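You operate a simulated robot arm through the tools that you are given. There is no shell and no other tool. Be economical: measure what you need, move in short steps, check, and stop when the job is done.

The job below is to be done with a simulated two-armed robot. You get a single attempt, and the scene is never put back.

JOB
Pick up the glass soda jar with one hand, pass it to the other hand and put it on the middle shelf under the store bench. Set down upright: glass soda jar.

Only the result counts: the job must be done as asked and must still hold three seconds after the hand-in. Knocking over, shifting, dropping, spilling or breaking anything else fails it.

ROBOT AND FRAMES
Two 7-joint arms with two-finger parallel grippers on one trunk, on a base that drives. Base frame: it is fixed to the floor where the robot stands at the start and does not move with it; the origin is under the middle of the robot, x ahead of it, y to its left, z up; the surface under the hand at the start is at about z = 0.9. Readings come in m, degrees, newtons and seconds.
The left shoulder is at the start at [0.07, 0.188, 1.155], the right one opposite. With the tool pointing down near the work surface each hand reaches from about 0.34 to 0.8 m from the robot's upright axis, wherever it stands, measured 20 degrees to its own side. Places, roughly: middle shelf under the store bench [0.6, -0.3, 0.5]. Payload 3.91 kg a hand.
The tool frame of a hand sits at the grasp point between the pads (the TCP): z along the fingers, y along the line on which they close. The tips reach 0.03 m beyond it. The gripper opens to 0.11 m. The fingers are 0.02 m wide and 0.01 m thick; the gripper's body (0.048 by 0.112 m) begins 0.055 m behind the TCP.
Orientation is that of the tool frame in the base frame, as a unit quaternion [x, y, z, w]. With the fingers straight down and closing along the base's y, the tool's x points along the base's -x, its y along +y and its z along -z.

CONTROLS
- The arms move only by the tool step_arm. It takes "left_commands", "right_commands" or both (then of equal length, played together; a hand with none holds still); each is a list of rows, each a list of 7 numbers: the finger opening in m, from 0 to 0.11, then the shift along the base's x, y, z in m, then the turn, a rotation vector about the base's x, y, z in degrees. In form: [[fingers, dx, dy, dz, rx, ry, rz], ...]. A call has 1 to 8 rows; each row is the pose to reach, as a shift and turn from the pose commanded when the call began. Rows are played at 5 a second. More than 0.05 m and 8.6 degrees between two rows, or a gripper value outside its range, and nothing of the call is played. A pose out of reach is approached as far as the arm can. The call stops where the force on the tool passes 40 N (or 10 N more than at its start, if that is more) or the arm is blocked; 0.2 s more then pass. Each finger travels about 0.072 m/s and halts on what it meets, pressing with about 29 N; the grip force reading is that of the motor and also rises with nothing between the fingers. The clock runs only during rows and for 0.2 s after the last one: add rows that repeat a pose to give the fingers time. The reply holds the time, the measured pose of the TCP, the force on the tool along the base axes, the opening and the grip force, in the units named above and with some noise, with the torque about the TCP (base axes, N m) and any sound that the robot's microphone picked up, and new pictures: "views" is both (left out), scene, wrist or none (wrist: the cameras of the hands that moved).
- Cameras (640 x 400 px; columns grow to the right, rows downward): "scene" is now at [0.1264, -0.0348, 1.3807]; the picture's right is [-0.41, -0.91, -0.00], its down [-0.55, 0.25, -0.80] and it looks along [0.72, -0.33, -0.60] (base axes); focal length 214 px, centre (320, 200). "left" rides on the left gripper at [0.072, -0.017, -0.103] in its tool frame; the picture's right is [0.23, 0.97, 0.00], its down [-0.76, 0.18, -0.62] and it looks along [-0.61, 0.14, 0.78] (tool axes); focal length 222 px, centre (320, 200). "right" rides on the right gripper at [0.072, 0.017, -0.103] in its tool frame; the picture's right is [-0.23, 0.97, 0.00], its down [-0.76, -0.18, -0.62] and it looks along [-0.61, -0.14, 0.78] (tool axes); focal length 222 px, centre (320, 200). There is no depth. A picture from a camera that has moved, and an enlarged one, comes with that camera's place and axes in the base frame and with its lens.
- raise_lower(by): slides the trunk up (or, below 0, down) by that many m; the arms and the scene camera ride with it, the base frame stays. It gives what a move gives, with no picture.
- base_move(legs): drives the robot by 1 to 6 legs, each [ahead, turn to the left] in m and degrees, along the robot's own axes; the way and the turn of a leg run together, so that a leg with both is an arc; at most 1.5 m and 180 degrees a leg. The arms and the cameras ride along, it lands a little off, and it stops where it bumps. It gives what a move gives, and a new picture of the scene camera.
- pan_tilt(pan, tilt): turns the head with the scene camera to pan (to the left, within 86 degrees either way) and tilt (down, from -29 to 69), counted from straight ahead of the robot. It gives what a move gives, and a new picture of the scene camera.
- close_up(camera, box): a new picture of the part [left, top, right, bottom] of that camera's present view, enlarged. It takes no simulated time.
- finish_job(): hands the job in; it is judged then, once.

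Go step by step. Nothing tells you exact positions but the pictures and the camera data: compare them with the known pose of the tool, close in by small moves and look again before you grip or let go. The budget is 120 turns and 260 pictures, counting those below and the enlarged ones. Unless the task says otherwise, let go and move clear before handing in, and close with one line.

The tools are called as name(argument=value, ...) on one line, values as JSON. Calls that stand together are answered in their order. step_arm: Moves the arms, as the interface text tells. Its arguments: {"type":"object","properties":{"left_commands":{"type":"array","items":{"type":"array","items":{"type":"number"}}},"right_commands":{"type":"array","items":{"type":"array","items":{"type":"number"}}},"views":{"type":"string","enum":["both","scene","wrist","none"]}},"required":[]} The other tools are called the same way: raise_lower (by) slides the trunk up or down; base_move (legs) drives the base; pan_tilt (pan, tilt) turns the head that bears the scene camera; close_up (camera, box) takes an enlarged picture of a part of a camera's view; finish_job () hands the job in.

At the start:

```text
clock: 0.0
left_ee_pos: [0.5011, 0.0264, 1.1955]
left_orientation: [0.0, 1.0, -0.001, 0.0]
left_contact_force: [-0.7, 0.5, -0.8]
left_wrist_torque: [-0.01, 0.0, 0.01]
left_grip_width: 0.1102
left_grasp_force: 0.1
right_ee_pos: [0.4439, -0.4763, 1.2199]
right_orientation: [0.0, 1.0, 0.0, 0.0]
right_contact_force: [-0.5, -0.1, -0.1]
right_wrist_torque: [-0.01, 0.0, 0.01]
right_grip_width: 0.11
right_grasp_force: 0.0
trunk travel left (down, up): [-0.665, 0.275]
robot x, y, heading: [-0.0011, 0.0007, -0.0]
head pan, tilt: [-24.5, 37.2]
```

scene: 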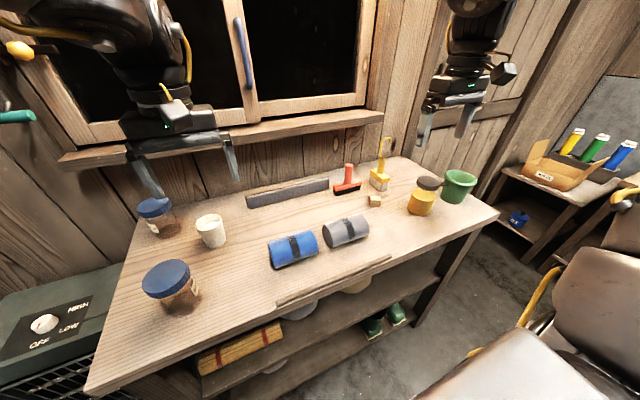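
right: 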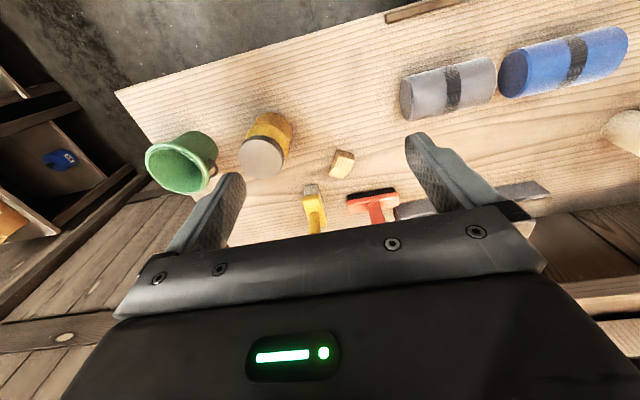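
left: 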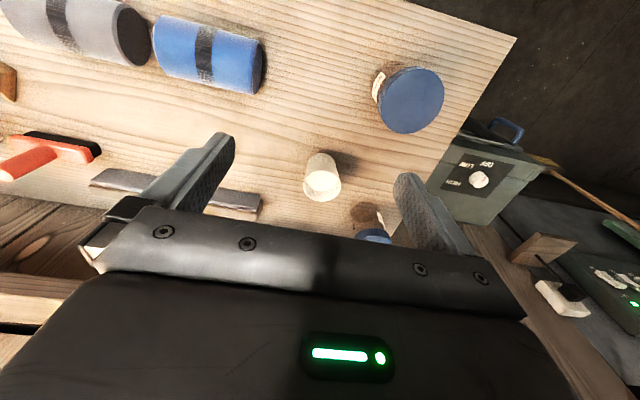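

I see three jars: two with blue lids on the left, and one with a grey lid and yellow contents on the right. I'll enlarge the pictures to read the labels and find the soda jar.

close_up(camera="scene", box=[100, 180, 260, 330])

close_up(camera="left", box=[280, 40, 480, 260])

close_up(camera="scene", box=[370, 150, 500, 240])

close_up(camera="scene", box=[180, 240, 460, 400])

```text
2.67 times, centred on (180, 255) of scene
camera zoom: at [0.1264, -0.0348, 1.3807], right [-0.41, -0.91, 0.0], down [-0.55, 0.25, -0.8], along [0.72, -0.33, -0.6], focal length 572 px, centre (693, 53)
```

zoom: 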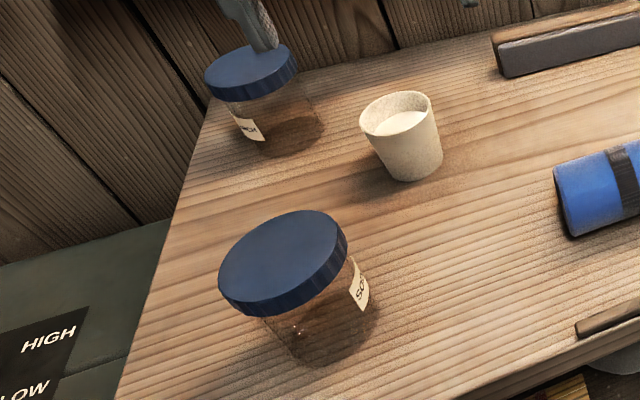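

```text
1.82 times, centred on (380, 150) of left
camera zoom: at [0.429, 0.0091, 1.2989], right [-0.23, 0.97, 0.0], down [0.76, 0.18, 0.62], along [0.61, 0.14, -0.78], focal length 404 px, centre (211, 291)
```

zoom: 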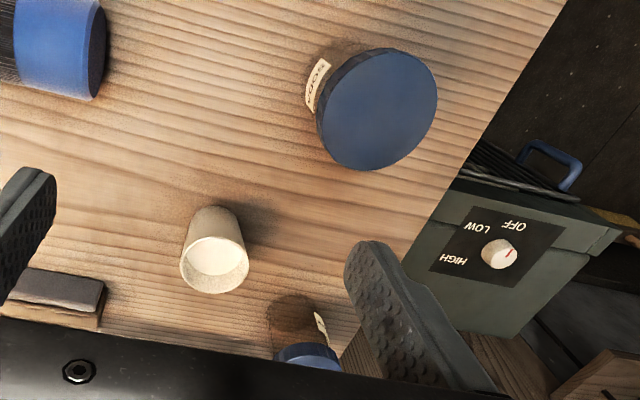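

```text
4.44 times, centred on (435, 195) of scene
camera zoom: at [0.1264, -0.0348, 1.3807], right [-0.41, -0.91, 0.0], down [-0.55, 0.25, -0.8], along [0.72, -0.33, -0.6], focal length 953 px, centre (-191, 222)
```

zoom: 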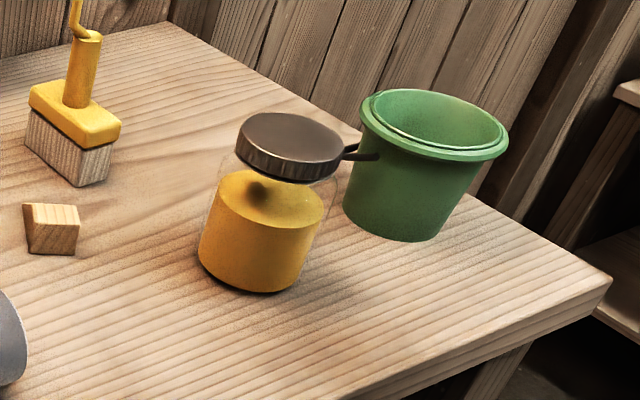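

```text
2.29 times, centred on (320, 320) of scene
camera zoom: at [0.1264, -0.0348, 1.3807], right [-0.41, -0.91, 0.0], down [-0.55, 0.25, -0.8], along [0.72, -0.33, -0.6], focal length 490 px, centre (320, -74)
```

zoom: 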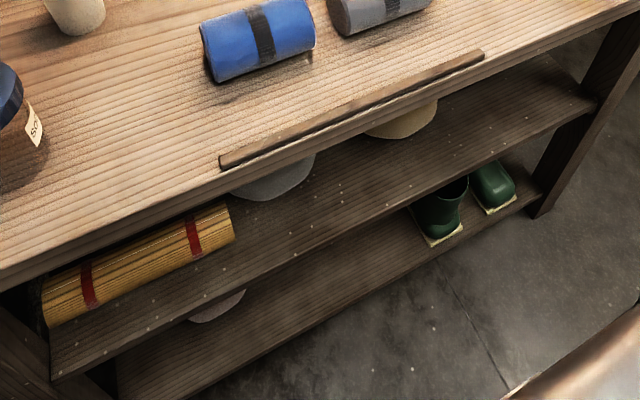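

The near blue-lidded jar reads "SO..". I'll check the far one's label too.

close_up(camera="scene", box=[145, 205, 185, 240])

close_up(camera="left", box=[360, 50, 460, 145])

close_up(camera="scene", box=[130, 250, 220, 320])

```text
11.43 times, centred on (165, 222) of scene
camera zoom: at [0.1264, -0.0348, 1.3807], right [-0.41, -0.91, 0.0], down [-0.55, 0.25, -0.8], along [0.72, -0.33, -0.6], focal length 2451 px, centre (2091, -57)
```

zoom: 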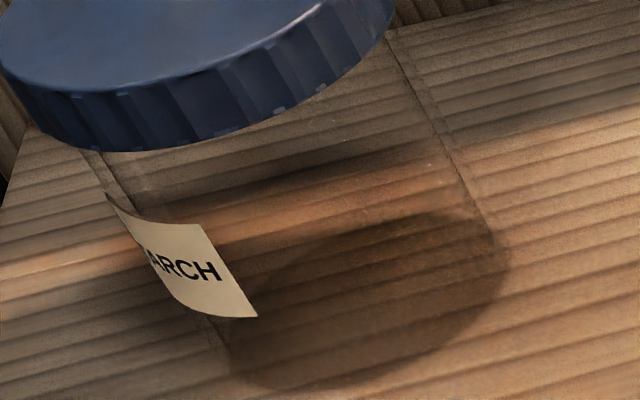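

```text
4.21 times, centred on (410, 98) of left
camera zoom: at [0.429, 0.0091, 1.2989], right [-0.23, 0.97, 0.0], down [0.76, 0.18, 0.62], along [0.61, 0.14, -0.78], focal length 935 px, centre (-59, 632)
```

zoom: 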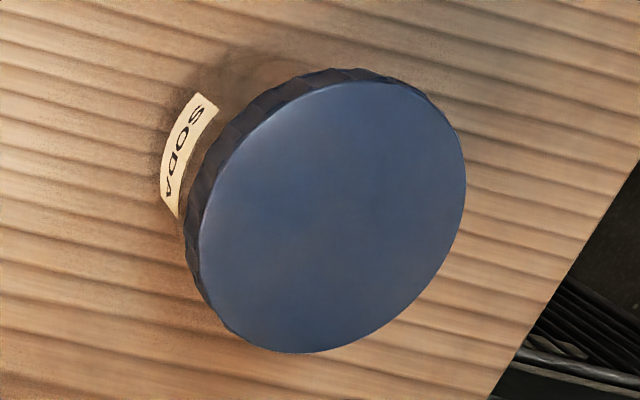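

```text
5.71 times, centred on (175, 285) of scene
camera zoom: at [0.1264, -0.0348, 1.3807], right [-0.41, -0.91, 0.0], down [-0.55, 0.25, -0.8], along [0.72, -0.33, -0.6], focal length 1226 px, centre (1149, -286)
```

zoom: 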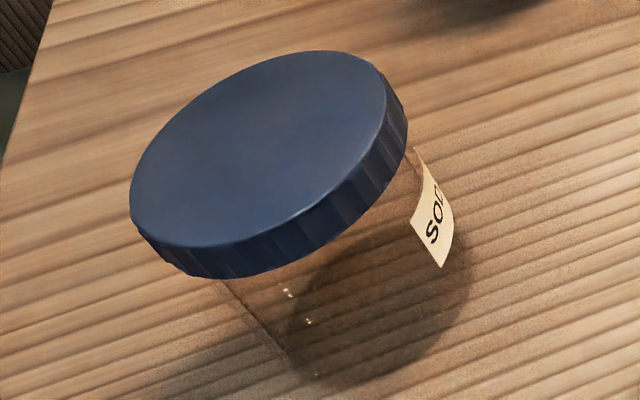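

The near jar is the soda jar, and the far one is starch. Triangulating its lid top gives about (0.48, 0.146, 0.995) with a diameter near 0.09, so I'll move the left hand above it and look.

step_arm(left_commands=[[0.11, -0.005, 0.04, 0, 0, 0, 0], [0.11, -0.01, 0.08, 0, 0, 0, 0], [0.11, -0.021, 0.12, -0.02, 0, 0, 0], [0.11, -0.021, 0.12, -0.06, 0, 0, 0], [0.11, -0.021, 0.12, -0.09, 0, 0, 0], [0.11, -0.021, 0.12, -0.09, 0, 0, 0]])

```text
clock: 1.4
left_ee_pos: [0.4773, 0.1434, 1.1072]
left_orientation: [-0.001, 1.0, -0.001, 0.001]
left_contact_force: [0.2, -0.5, 0.8]
left_wrist_torque: [0.01, 0.0, -0.02]
left_grip_width: 0.11
left_grasp_force: 0.0
left hand out of reach, approached as far as the arm can: row 3, 4
right_ee_pos: [0.4423, -0.4777, 1.2209]
right_orientation: [0.001, 1.0, 0.001, 0.0]
right_contact_force: [0.2, 0.0, 0.7]
right_wrist_torque: [0.02, -0.02, 0.0]
right_grip_width: 0.1102
right_grasp_force: 0.1
trunk travel left (down, up): [-0.665, 0.275]
robot x, y, heading: [-0.0007, 0.0003, 0.1]
head pan, tilt: [-24.5, 37.2]
camera scene: at [0.1253, -0.0347, 1.3809], right [-0.41, -0.91, 0.0], down [-0.55, 0.25, -0.8], along [0.73, -0.33, -0.6], focal length 214 px, centre (320, 200)
camera left: at [0.4053, 0.1265, 1.2103], right [-0.23, 0.97, 0.0], down [0.76, 0.18, 0.62], along [0.61, 0.14, -0.78], focal length 222 px, centre (320, 200)
```

scene: 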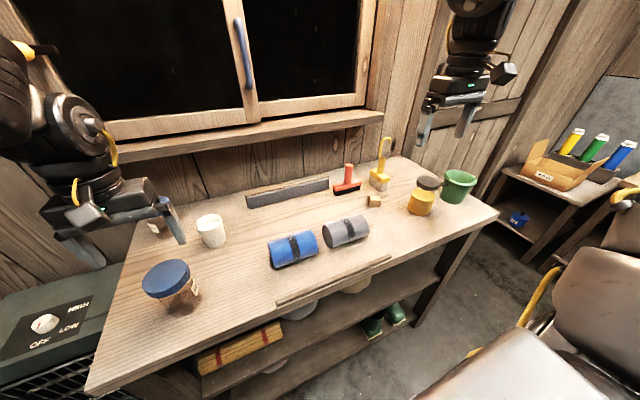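
left: 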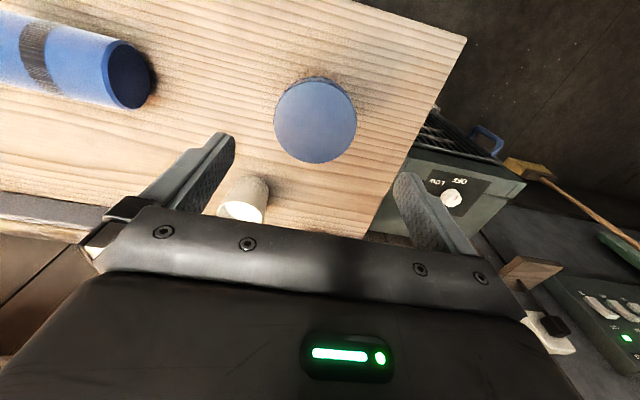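

The lid centre now reads about (0.478, 0.140), right under the left hand. I'll descend to just above the lid and check the straddle.

step_arm(left_commands=[[0.11, 0.001, -0.003, -0.03, 0, 0, 0], [0.11, 0.001, -0.003, -0.06, 0, 0, 0], [0.11, 0.001, -0.003, -0.068, 0, 0, 0]])

```text
clock: 2.2
left_ee_pos: [0.4802, 0.1403, 1.0383]
left_orientation: [-0.001, 1.0, 0.0, 0.001]
left_contact_force: [-0.1, -0.3, -0.3]
left_wrist_torque: [0.03, -0.01, 0.01]
left_grip_width: 0.1101
left_grasp_force: 0.0
right_ee_pos: [0.4435, -0.4774, 1.2195]
right_orientation: [0.0, 1.0, 0.0, 0.001]
right_contact_force: [0.5, 0.1, -0.1]
right_wrist_torque: [0.02, -0.03, 0.02]
right_grip_width: 0.1099
right_grasp_force: 0.0
trunk travel left (down, up): [-0.665, 0.275]
robot x, y, heading: [-0.0017, 0.0007, -0.0]
head pan, tilt: [-24.5, 37.2]
camera scene: at [0.1261, -0.0349, 1.3808], right [-0.41, -0.91, 0.0], down [-0.55, 0.25, -0.8], along [0.72, -0.33, -0.6], focal length 214 px, centre (320, 200)
camera left: at [0.4076, 0.1244, 1.1407], right [-0.23, 0.97, 0.0], down [0.76, 0.18, 0.62], along [0.61, 0.14, -0.78], focal length 222 px, centre (320, 200)
```

scene: 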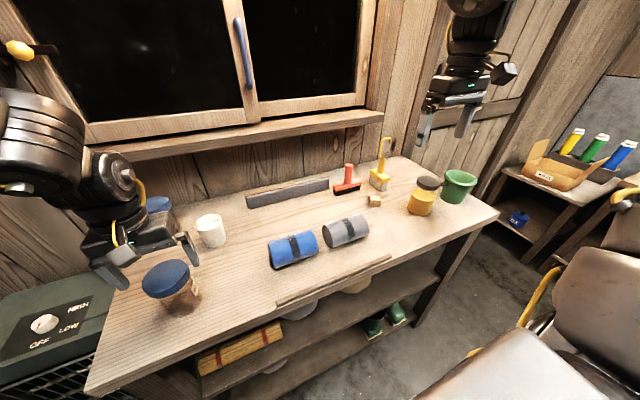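
left: 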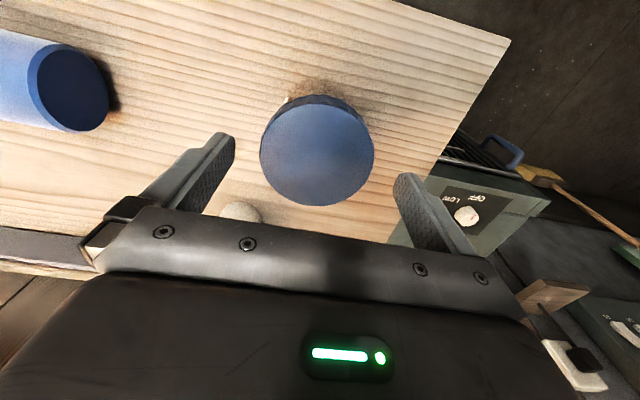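

The lid centre is about (0.476, 0.138) with its top near 0.998 and a diameter near 0.08. I'll centre on it, descend until the tips pass just below the lid rim, and close.

step_arm(left_commands=[[0.11, -0.004, -0.002, -0.015, 0, 0, 0], [0.11, -0.004, -0.002, -0.036, 0, 0, 0], [0.11, -0.004, -0.002, -0.036, 0, 0, 0], [0.05, -0.004, -0.002, -0.036, 0, 0, 0], [0.05, -0.004, -0.002, -0.036, 0, 0, 0], [0.05, -0.004, -0.002, -0.036, 0, 0, 0], [0.05, -0.004, -0.002, -0.036, 0, 0, 0]])

```text
clock: 3.8
left_ee_pos: [0.476, 0.1404, 1.0022]
left_orientation: [0.0, 1.0, 0.0, 0.0]
left_contact_force: [-1.5, -0.3, 1.4]
left_wrist_torque: [0.0, 0.03, 0.0]
left_grip_width: 0.0742
left_grasp_force: 29.0
right_ee_pos: [0.4424, -0.4775, 1.2201]
right_orientation: [-0.001, 1.0, -0.001, 0.0]
right_contact_force: [0.3, 1.0, -0.3]
right_wrist_torque: [-0.05, 0.02, 0.02]
right_grip_width: 0.11
right_grasp_force: 0.0
trunk travel left (down, up): [-0.665, 0.275]
robot x, y, heading: [0.0033, -0.0002, 0.0]
head pan, tilt: [-24.5, 37.2]
camera scene: at [0.1261, -0.0349, 1.3808], right [-0.41, -0.91, 0.0], down [-0.55, 0.25, -0.8], along [0.72, -0.33, -0.6], focal length 214 px, centre (320, 200)
camera left: at [0.4044, 0.1228, 1.1051], right [-0.23, 0.97, 0.0], down [0.76, 0.18, 0.62], along [0.61, 0.14, -0.78], focal length 222 px, centre (320, 200)
```

scene: 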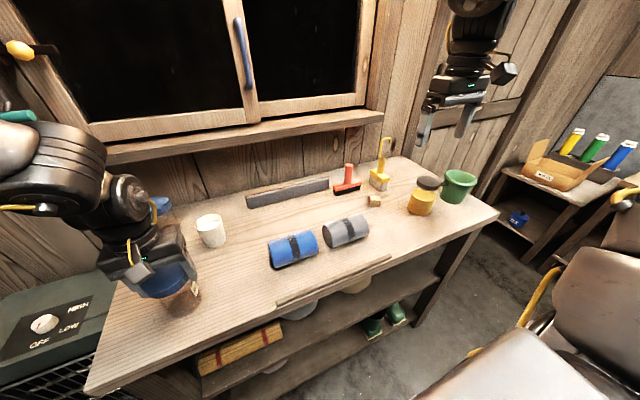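
left: 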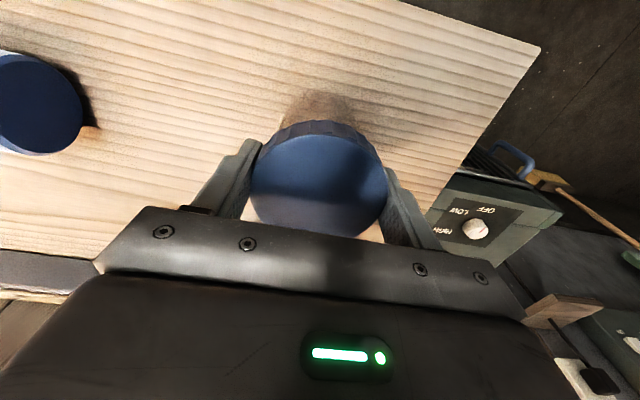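

The grip holds at 0.074 m width. I'll lift and carry the jar toward the robot's centreline, and meanwhile turn the right hand to point forward.

step_arm(left_commands=[[0.05, 0, 0, 0.04, 0, 0, 0], [0.05, 0, 0, 0.08, 0, 0, 0], [0.05, 0, -0.03, 0.11, 0, 0, 0], [0.05, 0, -0.07, 0.13, 0, 0, 0], [0.05, 0.0, -0.1, 0.15, 0, 0, 0], [0.05, 0.0, -0.12, 0.15, 0, 0, 0]], right_commands=[[0.11, 0, 0, 0, 0, -8, 0], [0.11, 0, 0, -0.01, 0, -16, 0], [0.11, 0, 0, -0.02, 0, -24, 0], [0.11, 0, 0, -0.03, 0, -32, 0], [0.11, 0, 0, -0.04, 0, -40, 0], [0.11, 0, 0, -0.05, 0, -48, 0]])

```text
clock: 5.2
left_ee_pos: [0.4754, 0.0187, 1.1507]
left_orientation: [0.0, 1.0, 0.001, -0.001]
left_contact_force: [0.1, -0.1, -0.2]
left_wrist_torque: [0.01, -0.03, 0.03]
left_grip_width: 0.05
left_grasp_force: 0.0
right_ee_pos: [0.4455, -0.4779, 1.1695]
right_orientation: [0.0, 0.913, 0.001, 0.407]
right_contact_force: [0.1, -0.7, 0.1]
right_wrist_torque: [0.01, -0.04, 0.01]
right_grip_width: 0.1101
right_grasp_force: 0.1
trunk travel left (down, up): [-0.665, 0.275]
robot x, y, heading: [-0.0034, -0.0019, 0.1]
head pan, tilt: [-24.5, 37.2]
camera scene: at [0.1268, -0.0371, 1.3807], right [-0.41, -0.91, 0.0], down [-0.55, 0.25, -0.8], along [0.72, -0.33, -0.61], focal length 214 px, centre (320, 200)
camera right: at [0.3196, -0.4622, 1.1836], right [0.15, 0.97, 0.17], down [0.05, -0.18, 0.98], along [0.99, -0.14, -0.07], focal length 222 px, centre (320, 200)
camera left: at [0.4035, 0.0024, 1.254], right [-0.23, 0.97, 0.0], down [0.76, 0.18, 0.62], along [0.61, 0.14, -0.78], focal length 222 px, centre (320, 200)
```

scene: 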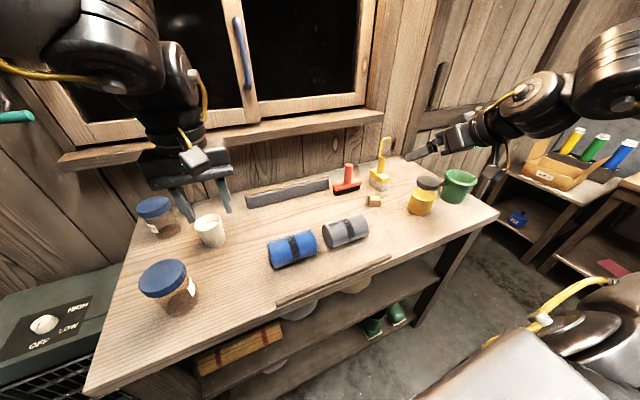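
right: 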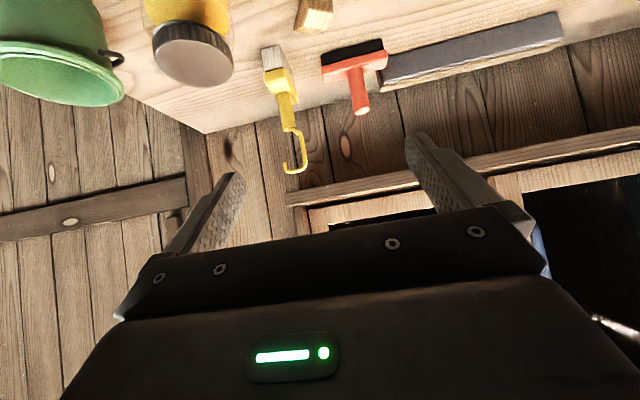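
left: 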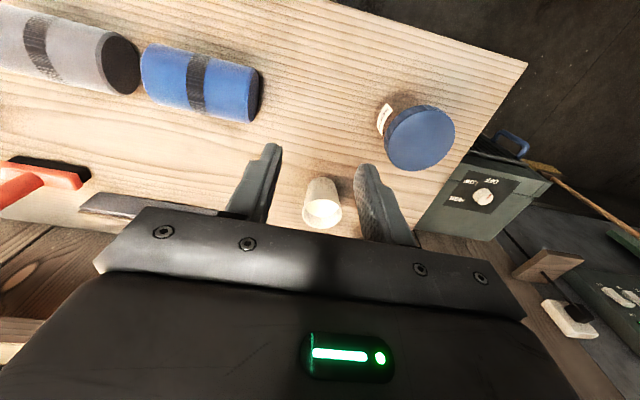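

The jar slipped out on lifting and still stands on the bench at about (0.477, 0.144), so that grip was off-centre or too shallow. I'll reopen, go back above it and measure more carefully.

step_arm(left_commands=[[0.11, 0, 0.03, 0, 0, 0, 0], [0.11, 0, 0.07, -0.01, 0, 0, 0], [0.11, 0, 0.1, -0.03, 0, 0, 0], [0.11, -0.002, 0.124, -0.05, 0, 0, 0], [0.11, -0.002, 0.124, -0.09, 0, 0, 0], [0.11, -0.002, 0.124, -0.1, 0, 0, 0]], views="none")

close_up(camera="left", box=[220, 60, 420, 220])

close_up(camera="scene", box=[100, 230, 240, 330])

```text
clock: 6.6
left_ee_pos: [0.4744, 0.1454, 1.0514]
left_orientation: [0.0, 1.0, 0.0, 0.0]
left_contact_force: [-1.0, 0.5, 0.2]
left_wrist_torque: [-0.01, -0.02, 0.02]
left_grip_width: 0.1102
left_grasp_force: 0.1
right_ee_pos: [0.4438, -0.4764, 1.169]
right_orientation: [0.0, 0.914, 0.0, 0.406]
right_contact_force: [-0.3, -0.9, -0.8]
right_wrist_torque: [0.03, 0.03, -0.02]
right_grip_width: 0.1098
right_grasp_force: 0.1
trunk travel left (down, up): [-0.665, 0.275]
robot x, y, heading: [-0.0008, 0.0018, 0.1]
head pan, tilt: [-24.5, 37.2]
```

```text
2.50 times, centred on (320, 140) of left
camera zoom: at [0.4013, 0.1287, 1.1544], right [-0.23, 0.97, 0.0], down [0.76, 0.18, 0.62], along [0.61, 0.14, -0.78], focal length 555 px, centre (320, 350)
```

zoom: 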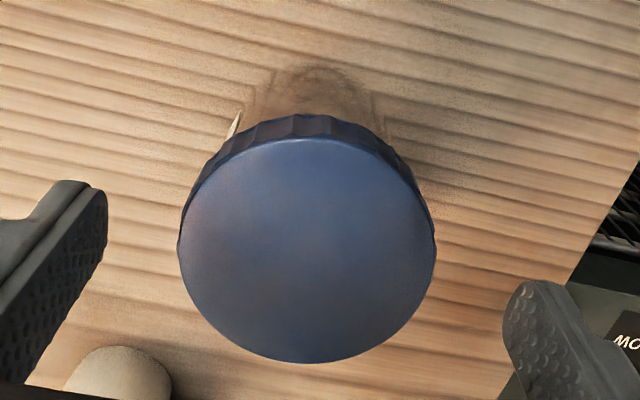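

```text
4.00 times, centred on (170, 280) of scene
camera zoom: at [0.1259, -0.0347, 1.3808], right [-0.41, -0.91, 0.0], down [-0.55, 0.25, -0.8], along [0.73, -0.33, -0.6], focal length 858 px, centre (920, -120)
```

zoom: 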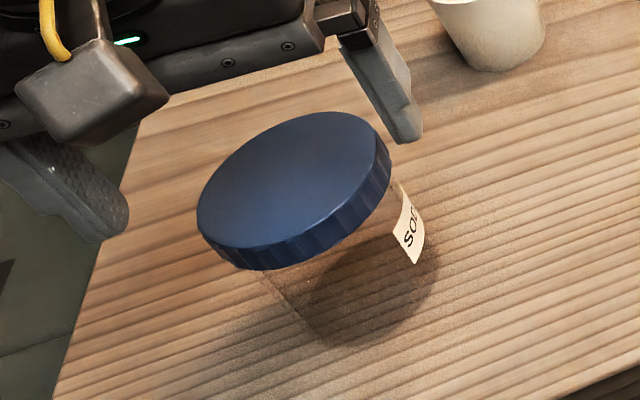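

My estimates for the lid centre lie between (0.480, 0.144) and (0.485, 0.146). I'll lower the open fingers around the lid at x=0.480 and compare directly before closing.

step_arm(left_commands=[[0.11, 0.006, 0.0, -0.03, 0, 0, 0], [0.11, 0.006, 0.0, -0.06, 0, 0, 0], [0.11, 0.006, 0.0, -0.06, 0, 0, 0]], views="none")

close_up(camera="left", box=[200, 80, 440, 240])

close_up(camera="scene", box=[100, 230, 240, 330])

```text
clock: 7.4
left_ee_pos: [0.4802, 0.1436, 0.9924]
left_orientation: [0.0, 1.0, 0.0, 0.001]
left_contact_force: [-0.7, -0.1, 0.3]
left_wrist_torque: [-0.02, -0.02, 0.02]
left_grip_width: 0.11
left_grasp_force: 0.1
right_ee_pos: [0.4434, -0.4754, 1.1705]
right_orientation: [0.0, 0.913, 0.0, 0.407]
right_contact_force: [-0.9, 0.1, 0.4]
right_wrist_torque: [-0.01, -0.01, 0.01]
right_grip_width: 0.1101
right_grasp_force: 0.0
trunk travel left (down, up): [-0.665, 0.275]
robot x, y, heading: [-0.0029, -0.0001, 0.1]
head pan, tilt: [-24.5, 37.2]
```

```text
2.50 times, centred on (320, 160) of left
camera zoom: at [0.4084, 0.1271, 1.0959], right [-0.23, 0.97, 0.0], down [0.76, 0.18, 0.62], along [0.61, 0.14, -0.78], focal length 555 px, centre (320, 300)
```

zoom: 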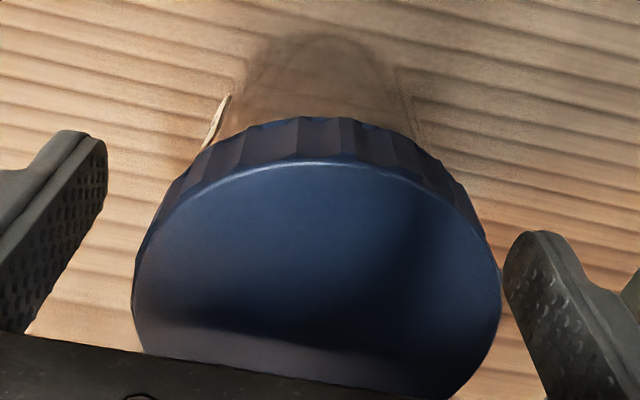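

```text
4.00 times, centred on (170, 280) of scene
camera zoom: at [0.1254, -0.0349, 1.3808], right [-0.41, -0.91, 0.0], down [-0.55, 0.25, -0.8], along [0.73, -0.33, -0.6], focal length 858 px, centre (920, -120)
```

zoom: 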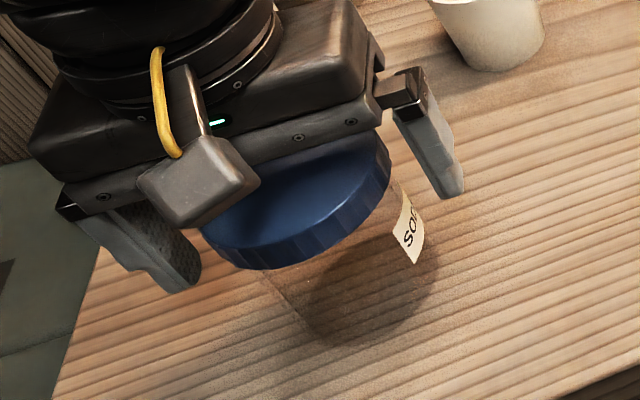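

A perspective-correct reading of both lid edges gives a centre of x≈0.488, y≈0.143 and a diameter near 0.077. That matches the off-centre chord width of the first grip, so I'll shift +8 mm, close and lift a little.

step_arm(left_commands=[[0.11, 0.008, 0.0, -0.004, 0, 0, 0], [0.11, 0.008, 0.0, -0.004, 0, 0, 0], [0.04, 0.008, 0.0, -0.004, 0, 0, 0], [0.04, 0.008, 0.0, -0.004, 0, 0, 0], [0.04, 0.008, 0.0, -0.004, 0, 0, 0], [0.04, 0.008, 0.0, -0.004, 0, 0, 0], [0.04, 0.008, 0.0, -0.004, 0, 0, 0]], views="wrist")

```text
clock: 9.0
left_ee_pos: [0.4889, 0.1432, 0.9879]
left_orientation: [0.001, 1.0, -0.001, 0.0]
left_contact_force: [-0.4, -0.3, 0.2]
left_wrist_torque: [0.05, 0.0, 0.0]
left_grip_width: 0.0742
left_grasp_force: 28.9
right_ee_pos: [0.4446, -0.4758, 1.1701]
right_orientation: [0.0, 0.913, 0.0, 0.407]
right_contact_force: [-0.2, 0.7, -0.5]
right_wrist_torque: [-0.03, -0.01, 0.01]
right_grip_width: 0.1097
right_grasp_force: 0.1
trunk travel left (down, up): [-0.665, 0.275]
robot x, y, heading: [0.0024, 0.0021, 0.1]
head pan, tilt: [-24.5, 37.2]
camera left: at [0.4165, 0.1273, 1.0914], right [-0.23, 0.97, 0.0], down [0.76, 0.18, 0.62], along [0.61, 0.14, -0.78], focal length 222 px, centre (320, 200)
```

left: 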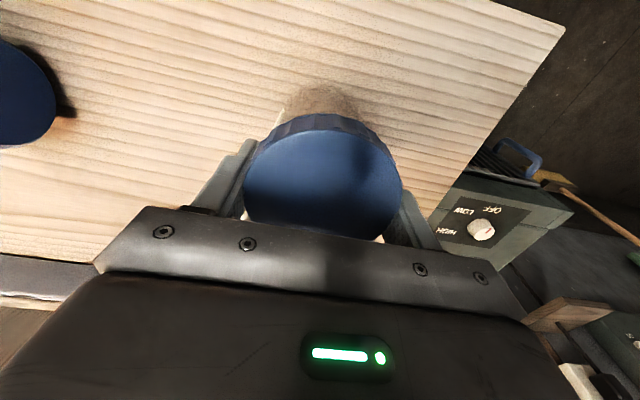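

The width is 0.074 again, so that is the true lid diameter. I'll lift slowly by 2 cm and check for slip.

step_arm(left_commands=[[0.03, 0, 0, 0.003, 0, 0, 0], [0.03, 0, 0, 0.006, 0, 0, 0], [0.03, 0, 0, 0.01, 0, 0, 0], [0.03, 0, 0, 0.015, 0, 0, 0], [0.03, 0, 0, 0.02, 0, 0, 0]], views="both")

```text
clock: 10.2
left_ee_pos: [0.4892, 0.1455, 1.0073]
left_orientation: [0.001, 1.0, 0.0, 0.0]
left_contact_force: [0.1, -0.7, -1.1]
left_wrist_torque: [-0.04, -0.01, 0.0]
left_grip_width: 0.0744
left_grasp_force: 28.6
right_ee_pos: [0.4437, -0.4771, 1.1715]
right_orientation: [0.001, 0.913, -0.001, 0.407]
right_contact_force: [0.3, -0.3, 0.2]
right_wrist_torque: [0.04, -0.01, 0.03]
right_grip_width: 0.11
right_grasp_force: 0.1
trunk travel left (down, up): [-0.665, 0.275]
robot x, y, heading: [-0.0031, 0.0005, 0.0]
head pan, tilt: [-24.5, 37.2]
camera scene: at [0.1264, -0.0347, 1.3807], right [-0.41, -0.91, 0.0], down [-0.55, 0.25, -0.8], along [0.72, -0.33, -0.6], focal length 214 px, centre (320, 200)
camera left: at [0.4168, 0.1286, 1.1108], right [-0.23, 0.97, 0.0], down [0.76, 0.18, 0.62], along [0.61, 0.14, -0.78], focal length 222 px, centre (320, 200)
```

scene: 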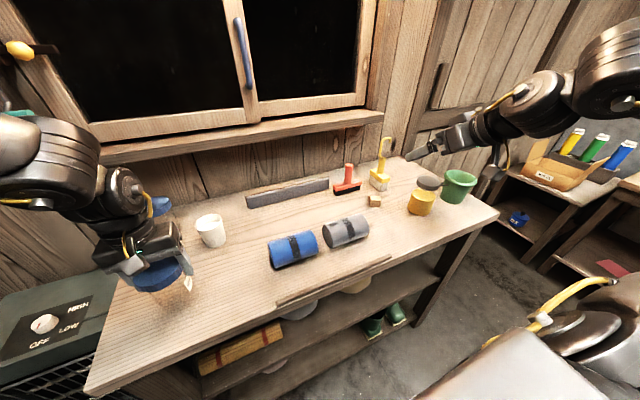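
left: 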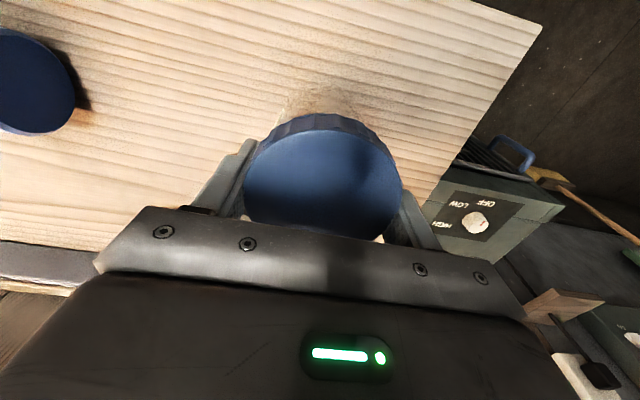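

The jar is up, light and not slipping. I'll carry on gently upward and inward, bringing it to about (0.47, 0.03, 1.12).

step_arm(left_commands=[[0.03, 0, 0, 0.015, 0, 0, 0], [0.03, -0.002, 0, 0.03, 0, 0, 0], [0.03, -0.004, -0.015, 0.05, 0, 0, 0], [0.03, -0.008, -0.03, 0.065, 0, 0, 0], [0.03, -0.012, -0.05, 0.08, 0, 0, 0], [0.03, -0.015, -0.07, 0.09, 0, 0, 0], [0.03, -0.018, -0.09, 0.1, 0, 0, 0], [0.03, -0.02, -0.11, 0.11, 0, 0, 0]], views="both")

```text
clock: 12.0
left_ee_pos: [0.4701, 0.0345, 1.1195]
left_orientation: [0.0, 1.0, 0.0, 0.001]
left_contact_force: [0.0, 0.0, -1.8]
left_wrist_torque: [0.03, -0.01, -0.01]
left_grip_width: 0.0745
left_grasp_force: 28.6
right_ee_pos: [0.444, -0.477, 1.1694]
right_orientation: [0.001, 0.914, 0.0, 0.407]
right_contact_force: [-0.1, -0.7, 0.7]
right_wrist_torque: [0.04, 0.01, 0.01]
right_grip_width: 0.1102
right_grasp_force: 0.0
trunk travel left (down, up): [-0.665, 0.275]
robot x, y, heading: [0.0015, 0.0015, 0.2]
head pan, tilt: [-24.5, 37.2]
camera scene: at [0.1263, -0.036, 1.3807], right [-0.41, -0.91, 0.0], down [-0.55, 0.25, -0.8], along [0.72, -0.33, -0.61], focal length 214 px, centre (320, 200)
camera left: at [0.3981, 0.0173, 1.2218], right [-0.23, 0.97, 0.0], down [0.76, 0.18, 0.62], along [0.61, 0.14, -0.78], focal length 222 px, centre (320, 200)
```

scene: 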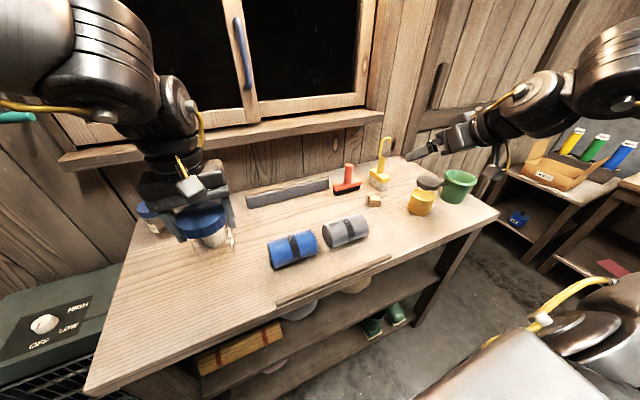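
left: 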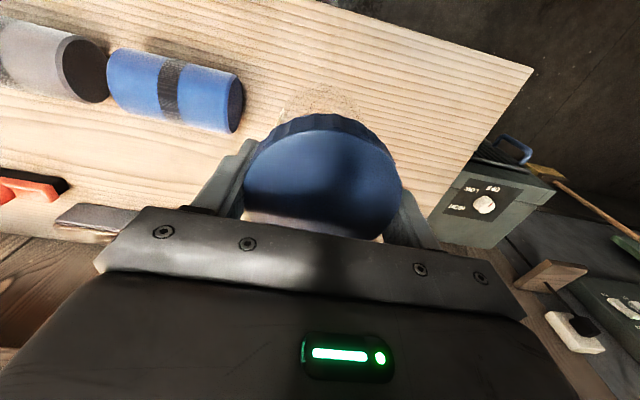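

The jar is held upright, with its body about z 1.03–1.09 below the left fingertips. I'll move it a bit forward to give the right hand room, and pitch the right hand nearly horizontal.

step_arm(left_commands=[[0.03, 0.02, 0, 0, 0, 0, 0], [0.03, 0.04, 0, 0, 0, 0, 0], [0.03, 0.06, 0, 0, 0, 0, 0], [0.03, 0.08, 0, 0, 0, 0, 0], [0.03, 0.09, 0, 0, 0, 0, 0]], right_commands=[[0.11, 0, 0.02, -0.02, 0, -7, 0], [0.11, 0, 0.04, -0.04, 0, -14, 0], [0.11, 0, 0.06, -0.06, 0, -21, 0], [0.11, 0, 0.08, -0.08, 0, -27, 0], [0.11, 0, 0.1, -0.1, 0, -27, 0]], views="scene")

```text
clock: 13.2
left_ee_pos: [0.558, 0.0329, 1.1158]
left_orientation: [0.0, 1.0, 0.0, -0.001]
left_contact_force: [-0.5, 0.5, -2.3]
left_wrist_torque: [0.01, -0.03, -0.01]
left_grip_width: 0.0747
left_grasp_force: 28.8
right_ee_pos: [0.4858, -0.4152, 1.0773]
right_orientation: [0.0, 0.794, -0.001, 0.608]
right_contact_force: [0.2, 0.4, 0.3]
right_wrist_torque: [0.01, 0.03, -0.01]
right_grip_width: 0.1102
right_grasp_force: 0.1
right hand out of reach, approached as far as the arm can: row 2, 3, 4, 5
trunk travel left (down, up): [-0.665, 0.275]
robot x, y, heading: [0.0019, 0.0002, 0.0]
head pan, tilt: [-24.5, 37.2]
camera scene: at [0.1272, -0.034, 1.3807], right [-0.41, -0.91, 0.0], down [-0.55, 0.25, -0.8], along [0.72, -0.33, -0.61], focal length 214 px, centre (320, 200)
```

scene: 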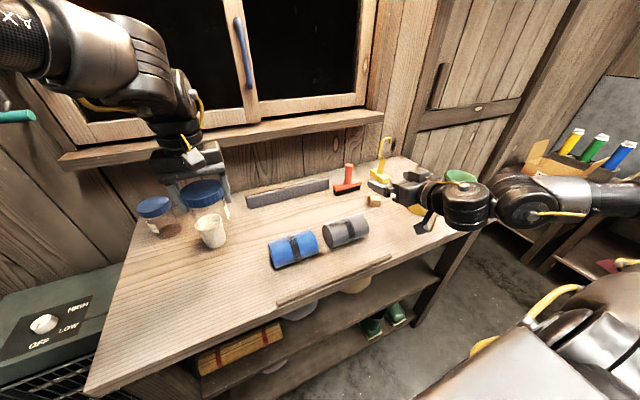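

The right arm can't fold that close while pointing straight ahead, so I'll bring it in pointing forward-left with about 60° of yaw. The jar goes a little further forward at the same time.

step_arm(left_commands=[[0.03, 0.01, 0, 0, 0, 0, 0], [0.03, 0.02, 0, 0, 0, 0, 0], [0.03, 0.03, 0, 0, 0, 0, 0], [0.03, 0.04, 0, 0.002, 0, 0, 0], [0.03, 0.045, 0, 0.004, 0, 0, 0], [0.03, 0.045, 0, 0.004, 0, 0, 0], [0.03, 0.045, 0, 0.004, 0, 0, 0], [0.03, 0.045, 0, 0.004, 0, 0, 0]], right_commands=[[0.11, 0.02, 0.0, 0.03, 0, 0, 7.5], [0.11, 0.04, 0.03, 0.05, 0, 0, 15], [0.11, 0.05, 0.065, 0.05, 0, 0, 22.5], [0.11, 0.056, 0.1, 0.05, 0, 0, 30], [0.11, 0.056, 0.135, 0.05, 0, 0, 37.5], [0.11, 0.056, 0.17, 0.05, 0, 0, 45], [0.11, 0.056, 0.205, 0.05, 0, 0, 52.5], [0.11, 0.056, 0.237, 0.05, 0, 0, 60]], views="both")

```text
clock: 15.0
left_ee_pos: [0.5761, 0.024, 1.1148]
left_orientation: [-0.001, 1.0, -0.001, 0.0]
left_contact_force: [0.8, 0.7, -2.5]
left_wrist_torque: [-0.02, 0.01, -0.01]
left_grip_width: 0.0745
left_grasp_force: 28.8
left hand out of reach, approached as far as the arm can: row 2, 3, 4, 5, 6, 7, 8
right_ee_pos: [0.542, -0.1773, 1.1262]
right_orientation: [-0.397, 0.688, 0.304, 0.526]
right_contact_force: [-0.1, 0.3, -0.2]
right_wrist_torque: [-0.01, -0.02, 0.01]
right_grip_width: 0.1103
right_grasp_force: 0.0
trunk travel left (down, up): [-0.665, 0.275]
robot x, y, heading: [0.0001, 0.0017, 0.0]
head pan, tilt: [-24.5, 37.2]
camera scene: at [0.1277, -0.0337, 1.3806], right [-0.41, -0.91, 0.0], down [-0.55, 0.25, -0.8], along [0.72, -0.33, -0.61], focal length 214 px, centre (320, 200)
camera right: at [0.4689, -0.2721, 1.0831], right [-0.81, 0.54, 0.22], down [-0.05, -0.44, 0.9], along [0.58, 0.72, 0.38], focal length 222 px, centre (320, 200)
camera left: at [0.5043, 0.0072, 1.2187], right [-0.23, 0.97, 0.0], down [0.76, 0.18, 0.62], along [0.61, 0.14, -0.78], focal length 222 px, centre (320, 200)
```

scene: 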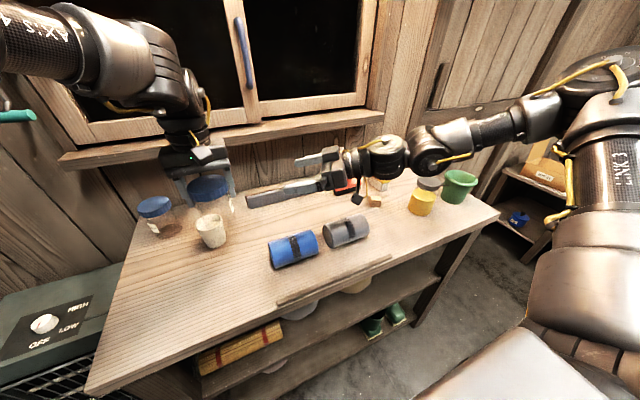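
right: 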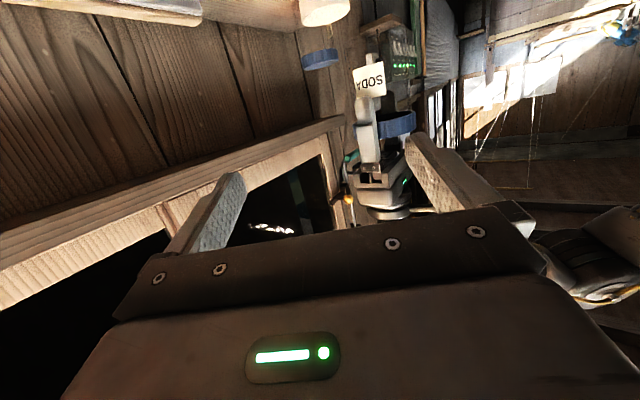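
left: 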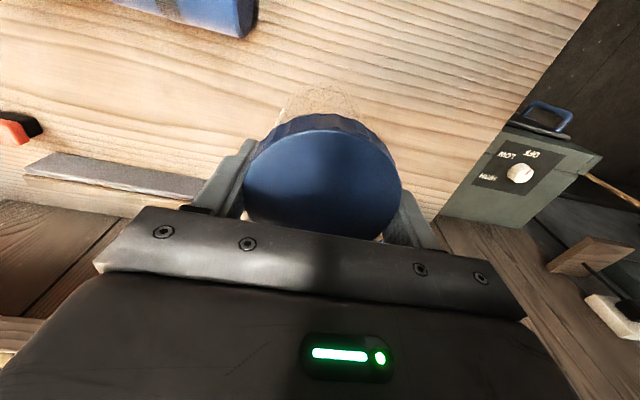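

The right hand now points forward-left, 0.19 m short of the jar and about 7 cm off laterally. I'll lower it below the left fingertips, line it up on the jar axis and look.

step_arm(right_commands=[[0.11, 0, 0, -0.035, 0, 0, 0], [0.11, -0.01, 0.005, -0.07, 0, 0, 0], [0.11, -0.03, 0.03, -0.07, 0, 0, 0], [0.11, -0.03, 0.065, -0.07, 0, 0, 0], [0.11, -0.025, 0.1, -0.07, 0, 0, 0], [0.11, -0.018, 0.114, -0.07, 0, 0, 0], [0.11, -0.018, 0.114, -0.07, 0, 0, 0]], views="both")

pan_tilt(pan=5, tilt=30)

```text
clock: 16.6
left_ee_pos: [0.5753, 0.0219, 1.1155]
left_orientation: [-0.001, 1.0, -0.001, 0.0]
left_contact_force: [0.2, 0.5, -1.2]
left_wrist_torque: [0.0, -0.04, 0.01]
left_grip_width: 0.0743
left_grasp_force: 28.6
right_ee_pos: [0.5254, -0.0651, 1.0539]
right_orientation: [-0.397, 0.687, 0.305, 0.527]
right_contact_force: [1.2, -0.2, -0.3]
right_wrist_torque: [-0.01, 0.01, -0.01]
right_grip_width: 0.1101
right_grasp_force: 0.1
trunk travel left (down, up): [-0.665, 0.275]
robot x, y, heading: [-0.0004, 0.0001, -0.5]
head pan, tilt: [-24.5, 37.2]
camera scene: at [0.1268, -0.0351, 1.3806], right [-0.41, -0.91, 0.0], down [-0.55, 0.25, -0.8], along [0.72, -0.33, -0.61], focal length 214 px, centre (320, 200)
camera right: at [0.451, -0.16, 1.01], right [-0.81, 0.54, 0.22], down [-0.05, -0.44, 0.9], along [0.58, 0.72, 0.38], focal length 222 px, centre (320, 200)
```

scene: 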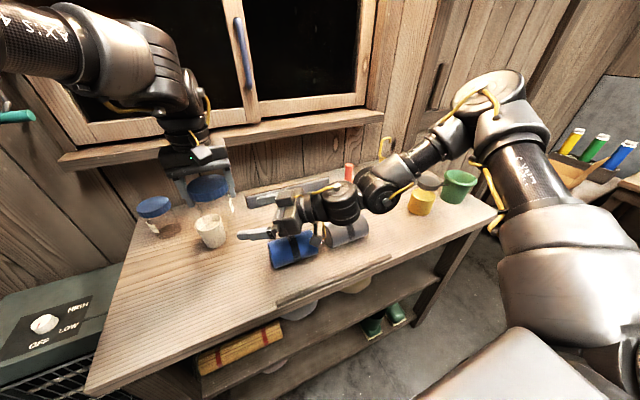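
right: 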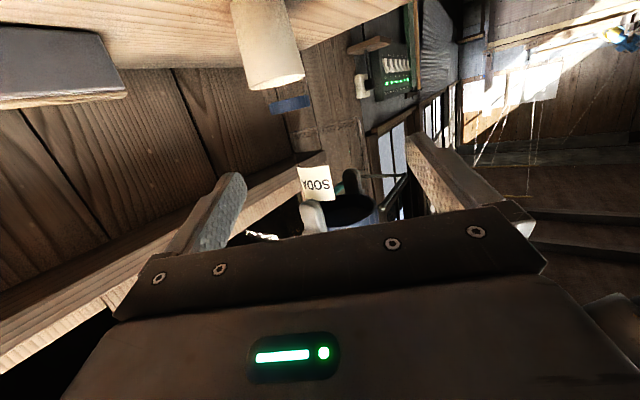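

```text
clock: 17.5
left_ee_pos: [0.5754, 0.0226, 1.1168]
left_orientation: [-0.001, 1.0, -0.001, 0.001]
left_contact_force: [0.1, -0.7, -1.6]
left_wrist_torque: [0.01, 0.01, -0.02]
left_grip_width: 0.0745
left_grasp_force: 29.0
right_ee_pos: [0.5251, -0.0648, 1.0544]
right_orientation: [-0.397, 0.687, 0.305, 0.527]
right_contact_force: [-0.5, -0.2, -0.4]
right_wrist_torque: [0.01, 0.0, 0.05]
right_grip_width: 0.11
right_grasp_force: 0.0
trunk travel left (down, up): [-0.665, 0.275]
robot x, y, heading: [0.0016, 0.0003, 0.1]
head pan, tilt: [5.0, 30.0]
camera scene: at [0.1378, 0.009, 1.3918], right [0.09, -1.0, 0.0], down [-0.5, -0.04, -0.87], along [0.86, 0.07, -0.5], focal length 214 px, centre (320, 200)
```

scene: 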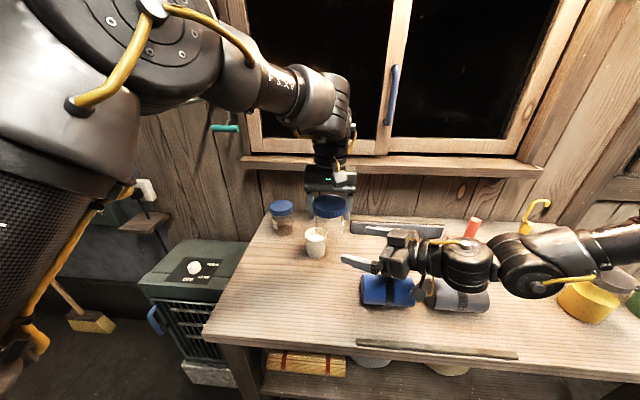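

The right hand is lined up short of the jar. I'll zoom in to verify jar height and lateral alignment.

close_up(camera="scene", box=[280, 160, 440, 290])

close_up(camera="right", box=[200, 60, 460, 260])

```text
3.08 times, centred on (360, 225) of scene
camera zoom: at [0.1378, 0.009, 1.3918], right [0.09, -1.0, 0.0], down [-0.5, -0.04, -0.87], along [0.86, 0.07, -0.5], focal length 660 px, centre (197, 123)
```

zoom: 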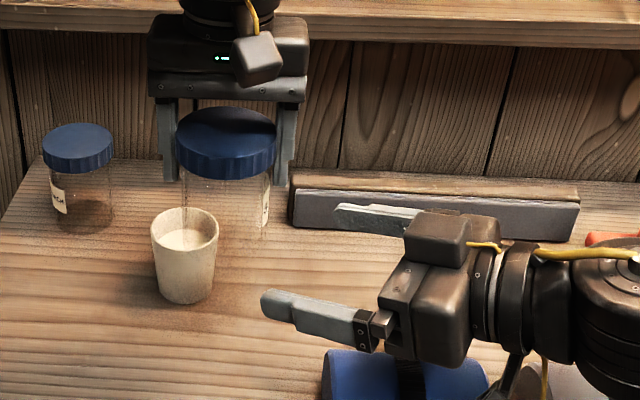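

```text
2.00 times, centred on (330, 160) of right
camera zoom: at [0.451, -0.1599, 1.0103], right [-0.81, 0.54, 0.22], down [-0.05, -0.44, 0.9], along [0.58, 0.72, 0.38], focal length 444 px, centre (300, 280)
```

zoom: 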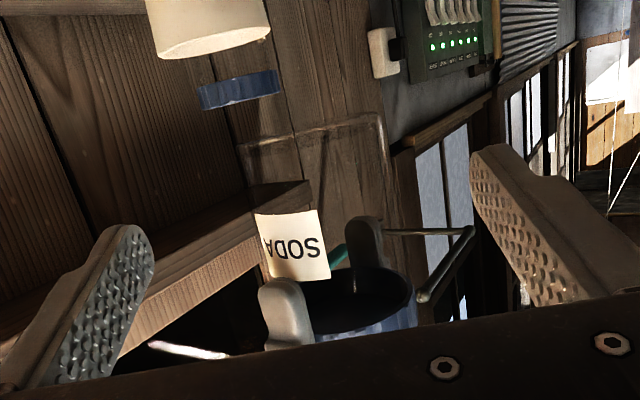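

The jar axis is about (0.571, 0.0245) and its body about 0.071 wide. The right fingers will straddle it below the left fingertips, so I'll move in along the approach direction.

step_arm(right_commands=[[0.11, 0.006, 0.016, 0.003, 0, 0, 0], [0.11, 0.015, 0.034, 0.003, 0, 0, 0], [0.11, 0.024, 0.05, 0.003, 0, 0, 0], [0.11, 0.033, 0.065, 0.003, 0, 0, 0], [0.11, 0.0405, 0.0785, 0.003, 0, 0, 0], [0.11, 0.0405, 0.0785, 0.003, 0, 0, 0]], views="none")

close_up(camera="right", box=[160, 40, 480, 260])

close_up(camera="scene", box=[280, 160, 440, 290])

```text
clock: 18.9
left_ee_pos: [0.5762, 0.0229, 1.1155]
left_orientation: [-0.001, 1.0, -0.001, 0.001]
left_contact_force: [-0.9, -0.1, -1.7]
left_wrist_torque: [-0.01, -0.03, -0.04]
left_grip_width: 0.0744
left_grasp_force: 28.8
right_ee_pos: [0.5512, -0.0238, 1.0792]
right_orientation: [-0.396, 0.687, 0.304, 0.528]
right_contact_force: [-0.2, 0.0, -0.2]
right_wrist_torque: [0.01, 0.01, -0.02]
right_grip_width: 0.1103
right_grasp_force: 0.1
right hand out of reach, approached as far as the arm can: row 2, 3, 4, 5, 6
trunk travel left (down, up): [-0.665, 0.275]
robot x, y, heading: [0.0012, 0.001, 0.2]
head pan, tilt: [5.0, 30.0]
```

```text
1.82 times, centred on (320, 150) of right
camera zoom: at [0.4781, -0.1194, 1.0361], right [-0.81, 0.54, 0.22], down [-0.05, -0.44, 0.9], along [0.58, 0.72, 0.38], focal length 404 px, centre (320, 291)
```

zoom: 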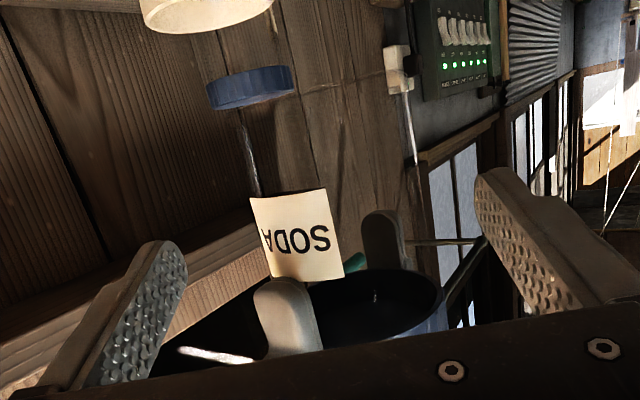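

```text
3.08 times, centred on (360, 225) of scene
camera zoom: at [0.1377, 0.0092, 1.3919], right [0.09, -1.0, 0.0], down [-0.5, -0.04, -0.87], along [0.86, 0.08, -0.5], focal length 660 px, centre (197, 123)
```

zoom: 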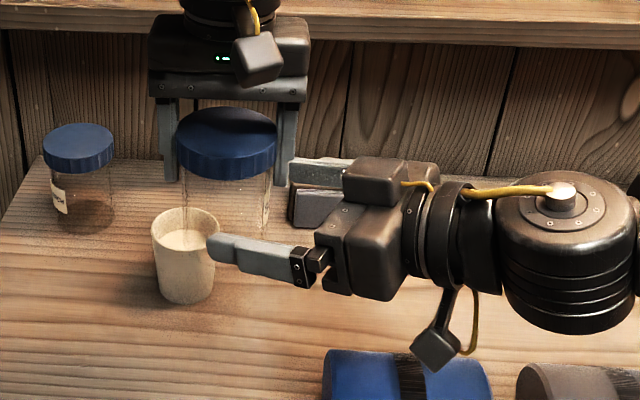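

The right arm hit a limit before reaching the jar. I'll back it to its last good pose and bring the jar to it with the left hand instead.

step_arm(right_commands=[[0.11, -0.012, -0.02, -0.01, 0, 0, 0], [0.11, -0.027, -0.044, -0.022, 0, 0, 0], [0.11, -0.032, -0.055, -0.022, 0, 0, 0], [0.11, -0.032, -0.055, -0.022, 0, 0, 0]], views="none")

```text
clock: 19.9
left_ee_pos: [0.5761, 0.0222, 1.1164]
left_orientation: [-0.001, 1.0, 0.0, 0.0]
left_contact_force: [-0.6, -0.1, -1.4]
left_wrist_torque: [0.0, -0.02, 0.03]
left_grip_width: 0.0745
left_grasp_force: 29.4
right_ee_pos: [0.5203, -0.0793, 1.0581]
right_orientation: [-0.397, 0.687, 0.305, 0.527]
right_contact_force: [0.3, -0.9, -0.6]
right_wrist_torque: [0.02, 0.03, -0.02]
right_grip_width: 0.1102
right_grasp_force: 0.1
trunk travel left (down, up): [-0.665, 0.275]
robot x, y, heading: [-0.0009, -0.0013, 0.3]
head pan, tilt: [5.0, 30.0]
```

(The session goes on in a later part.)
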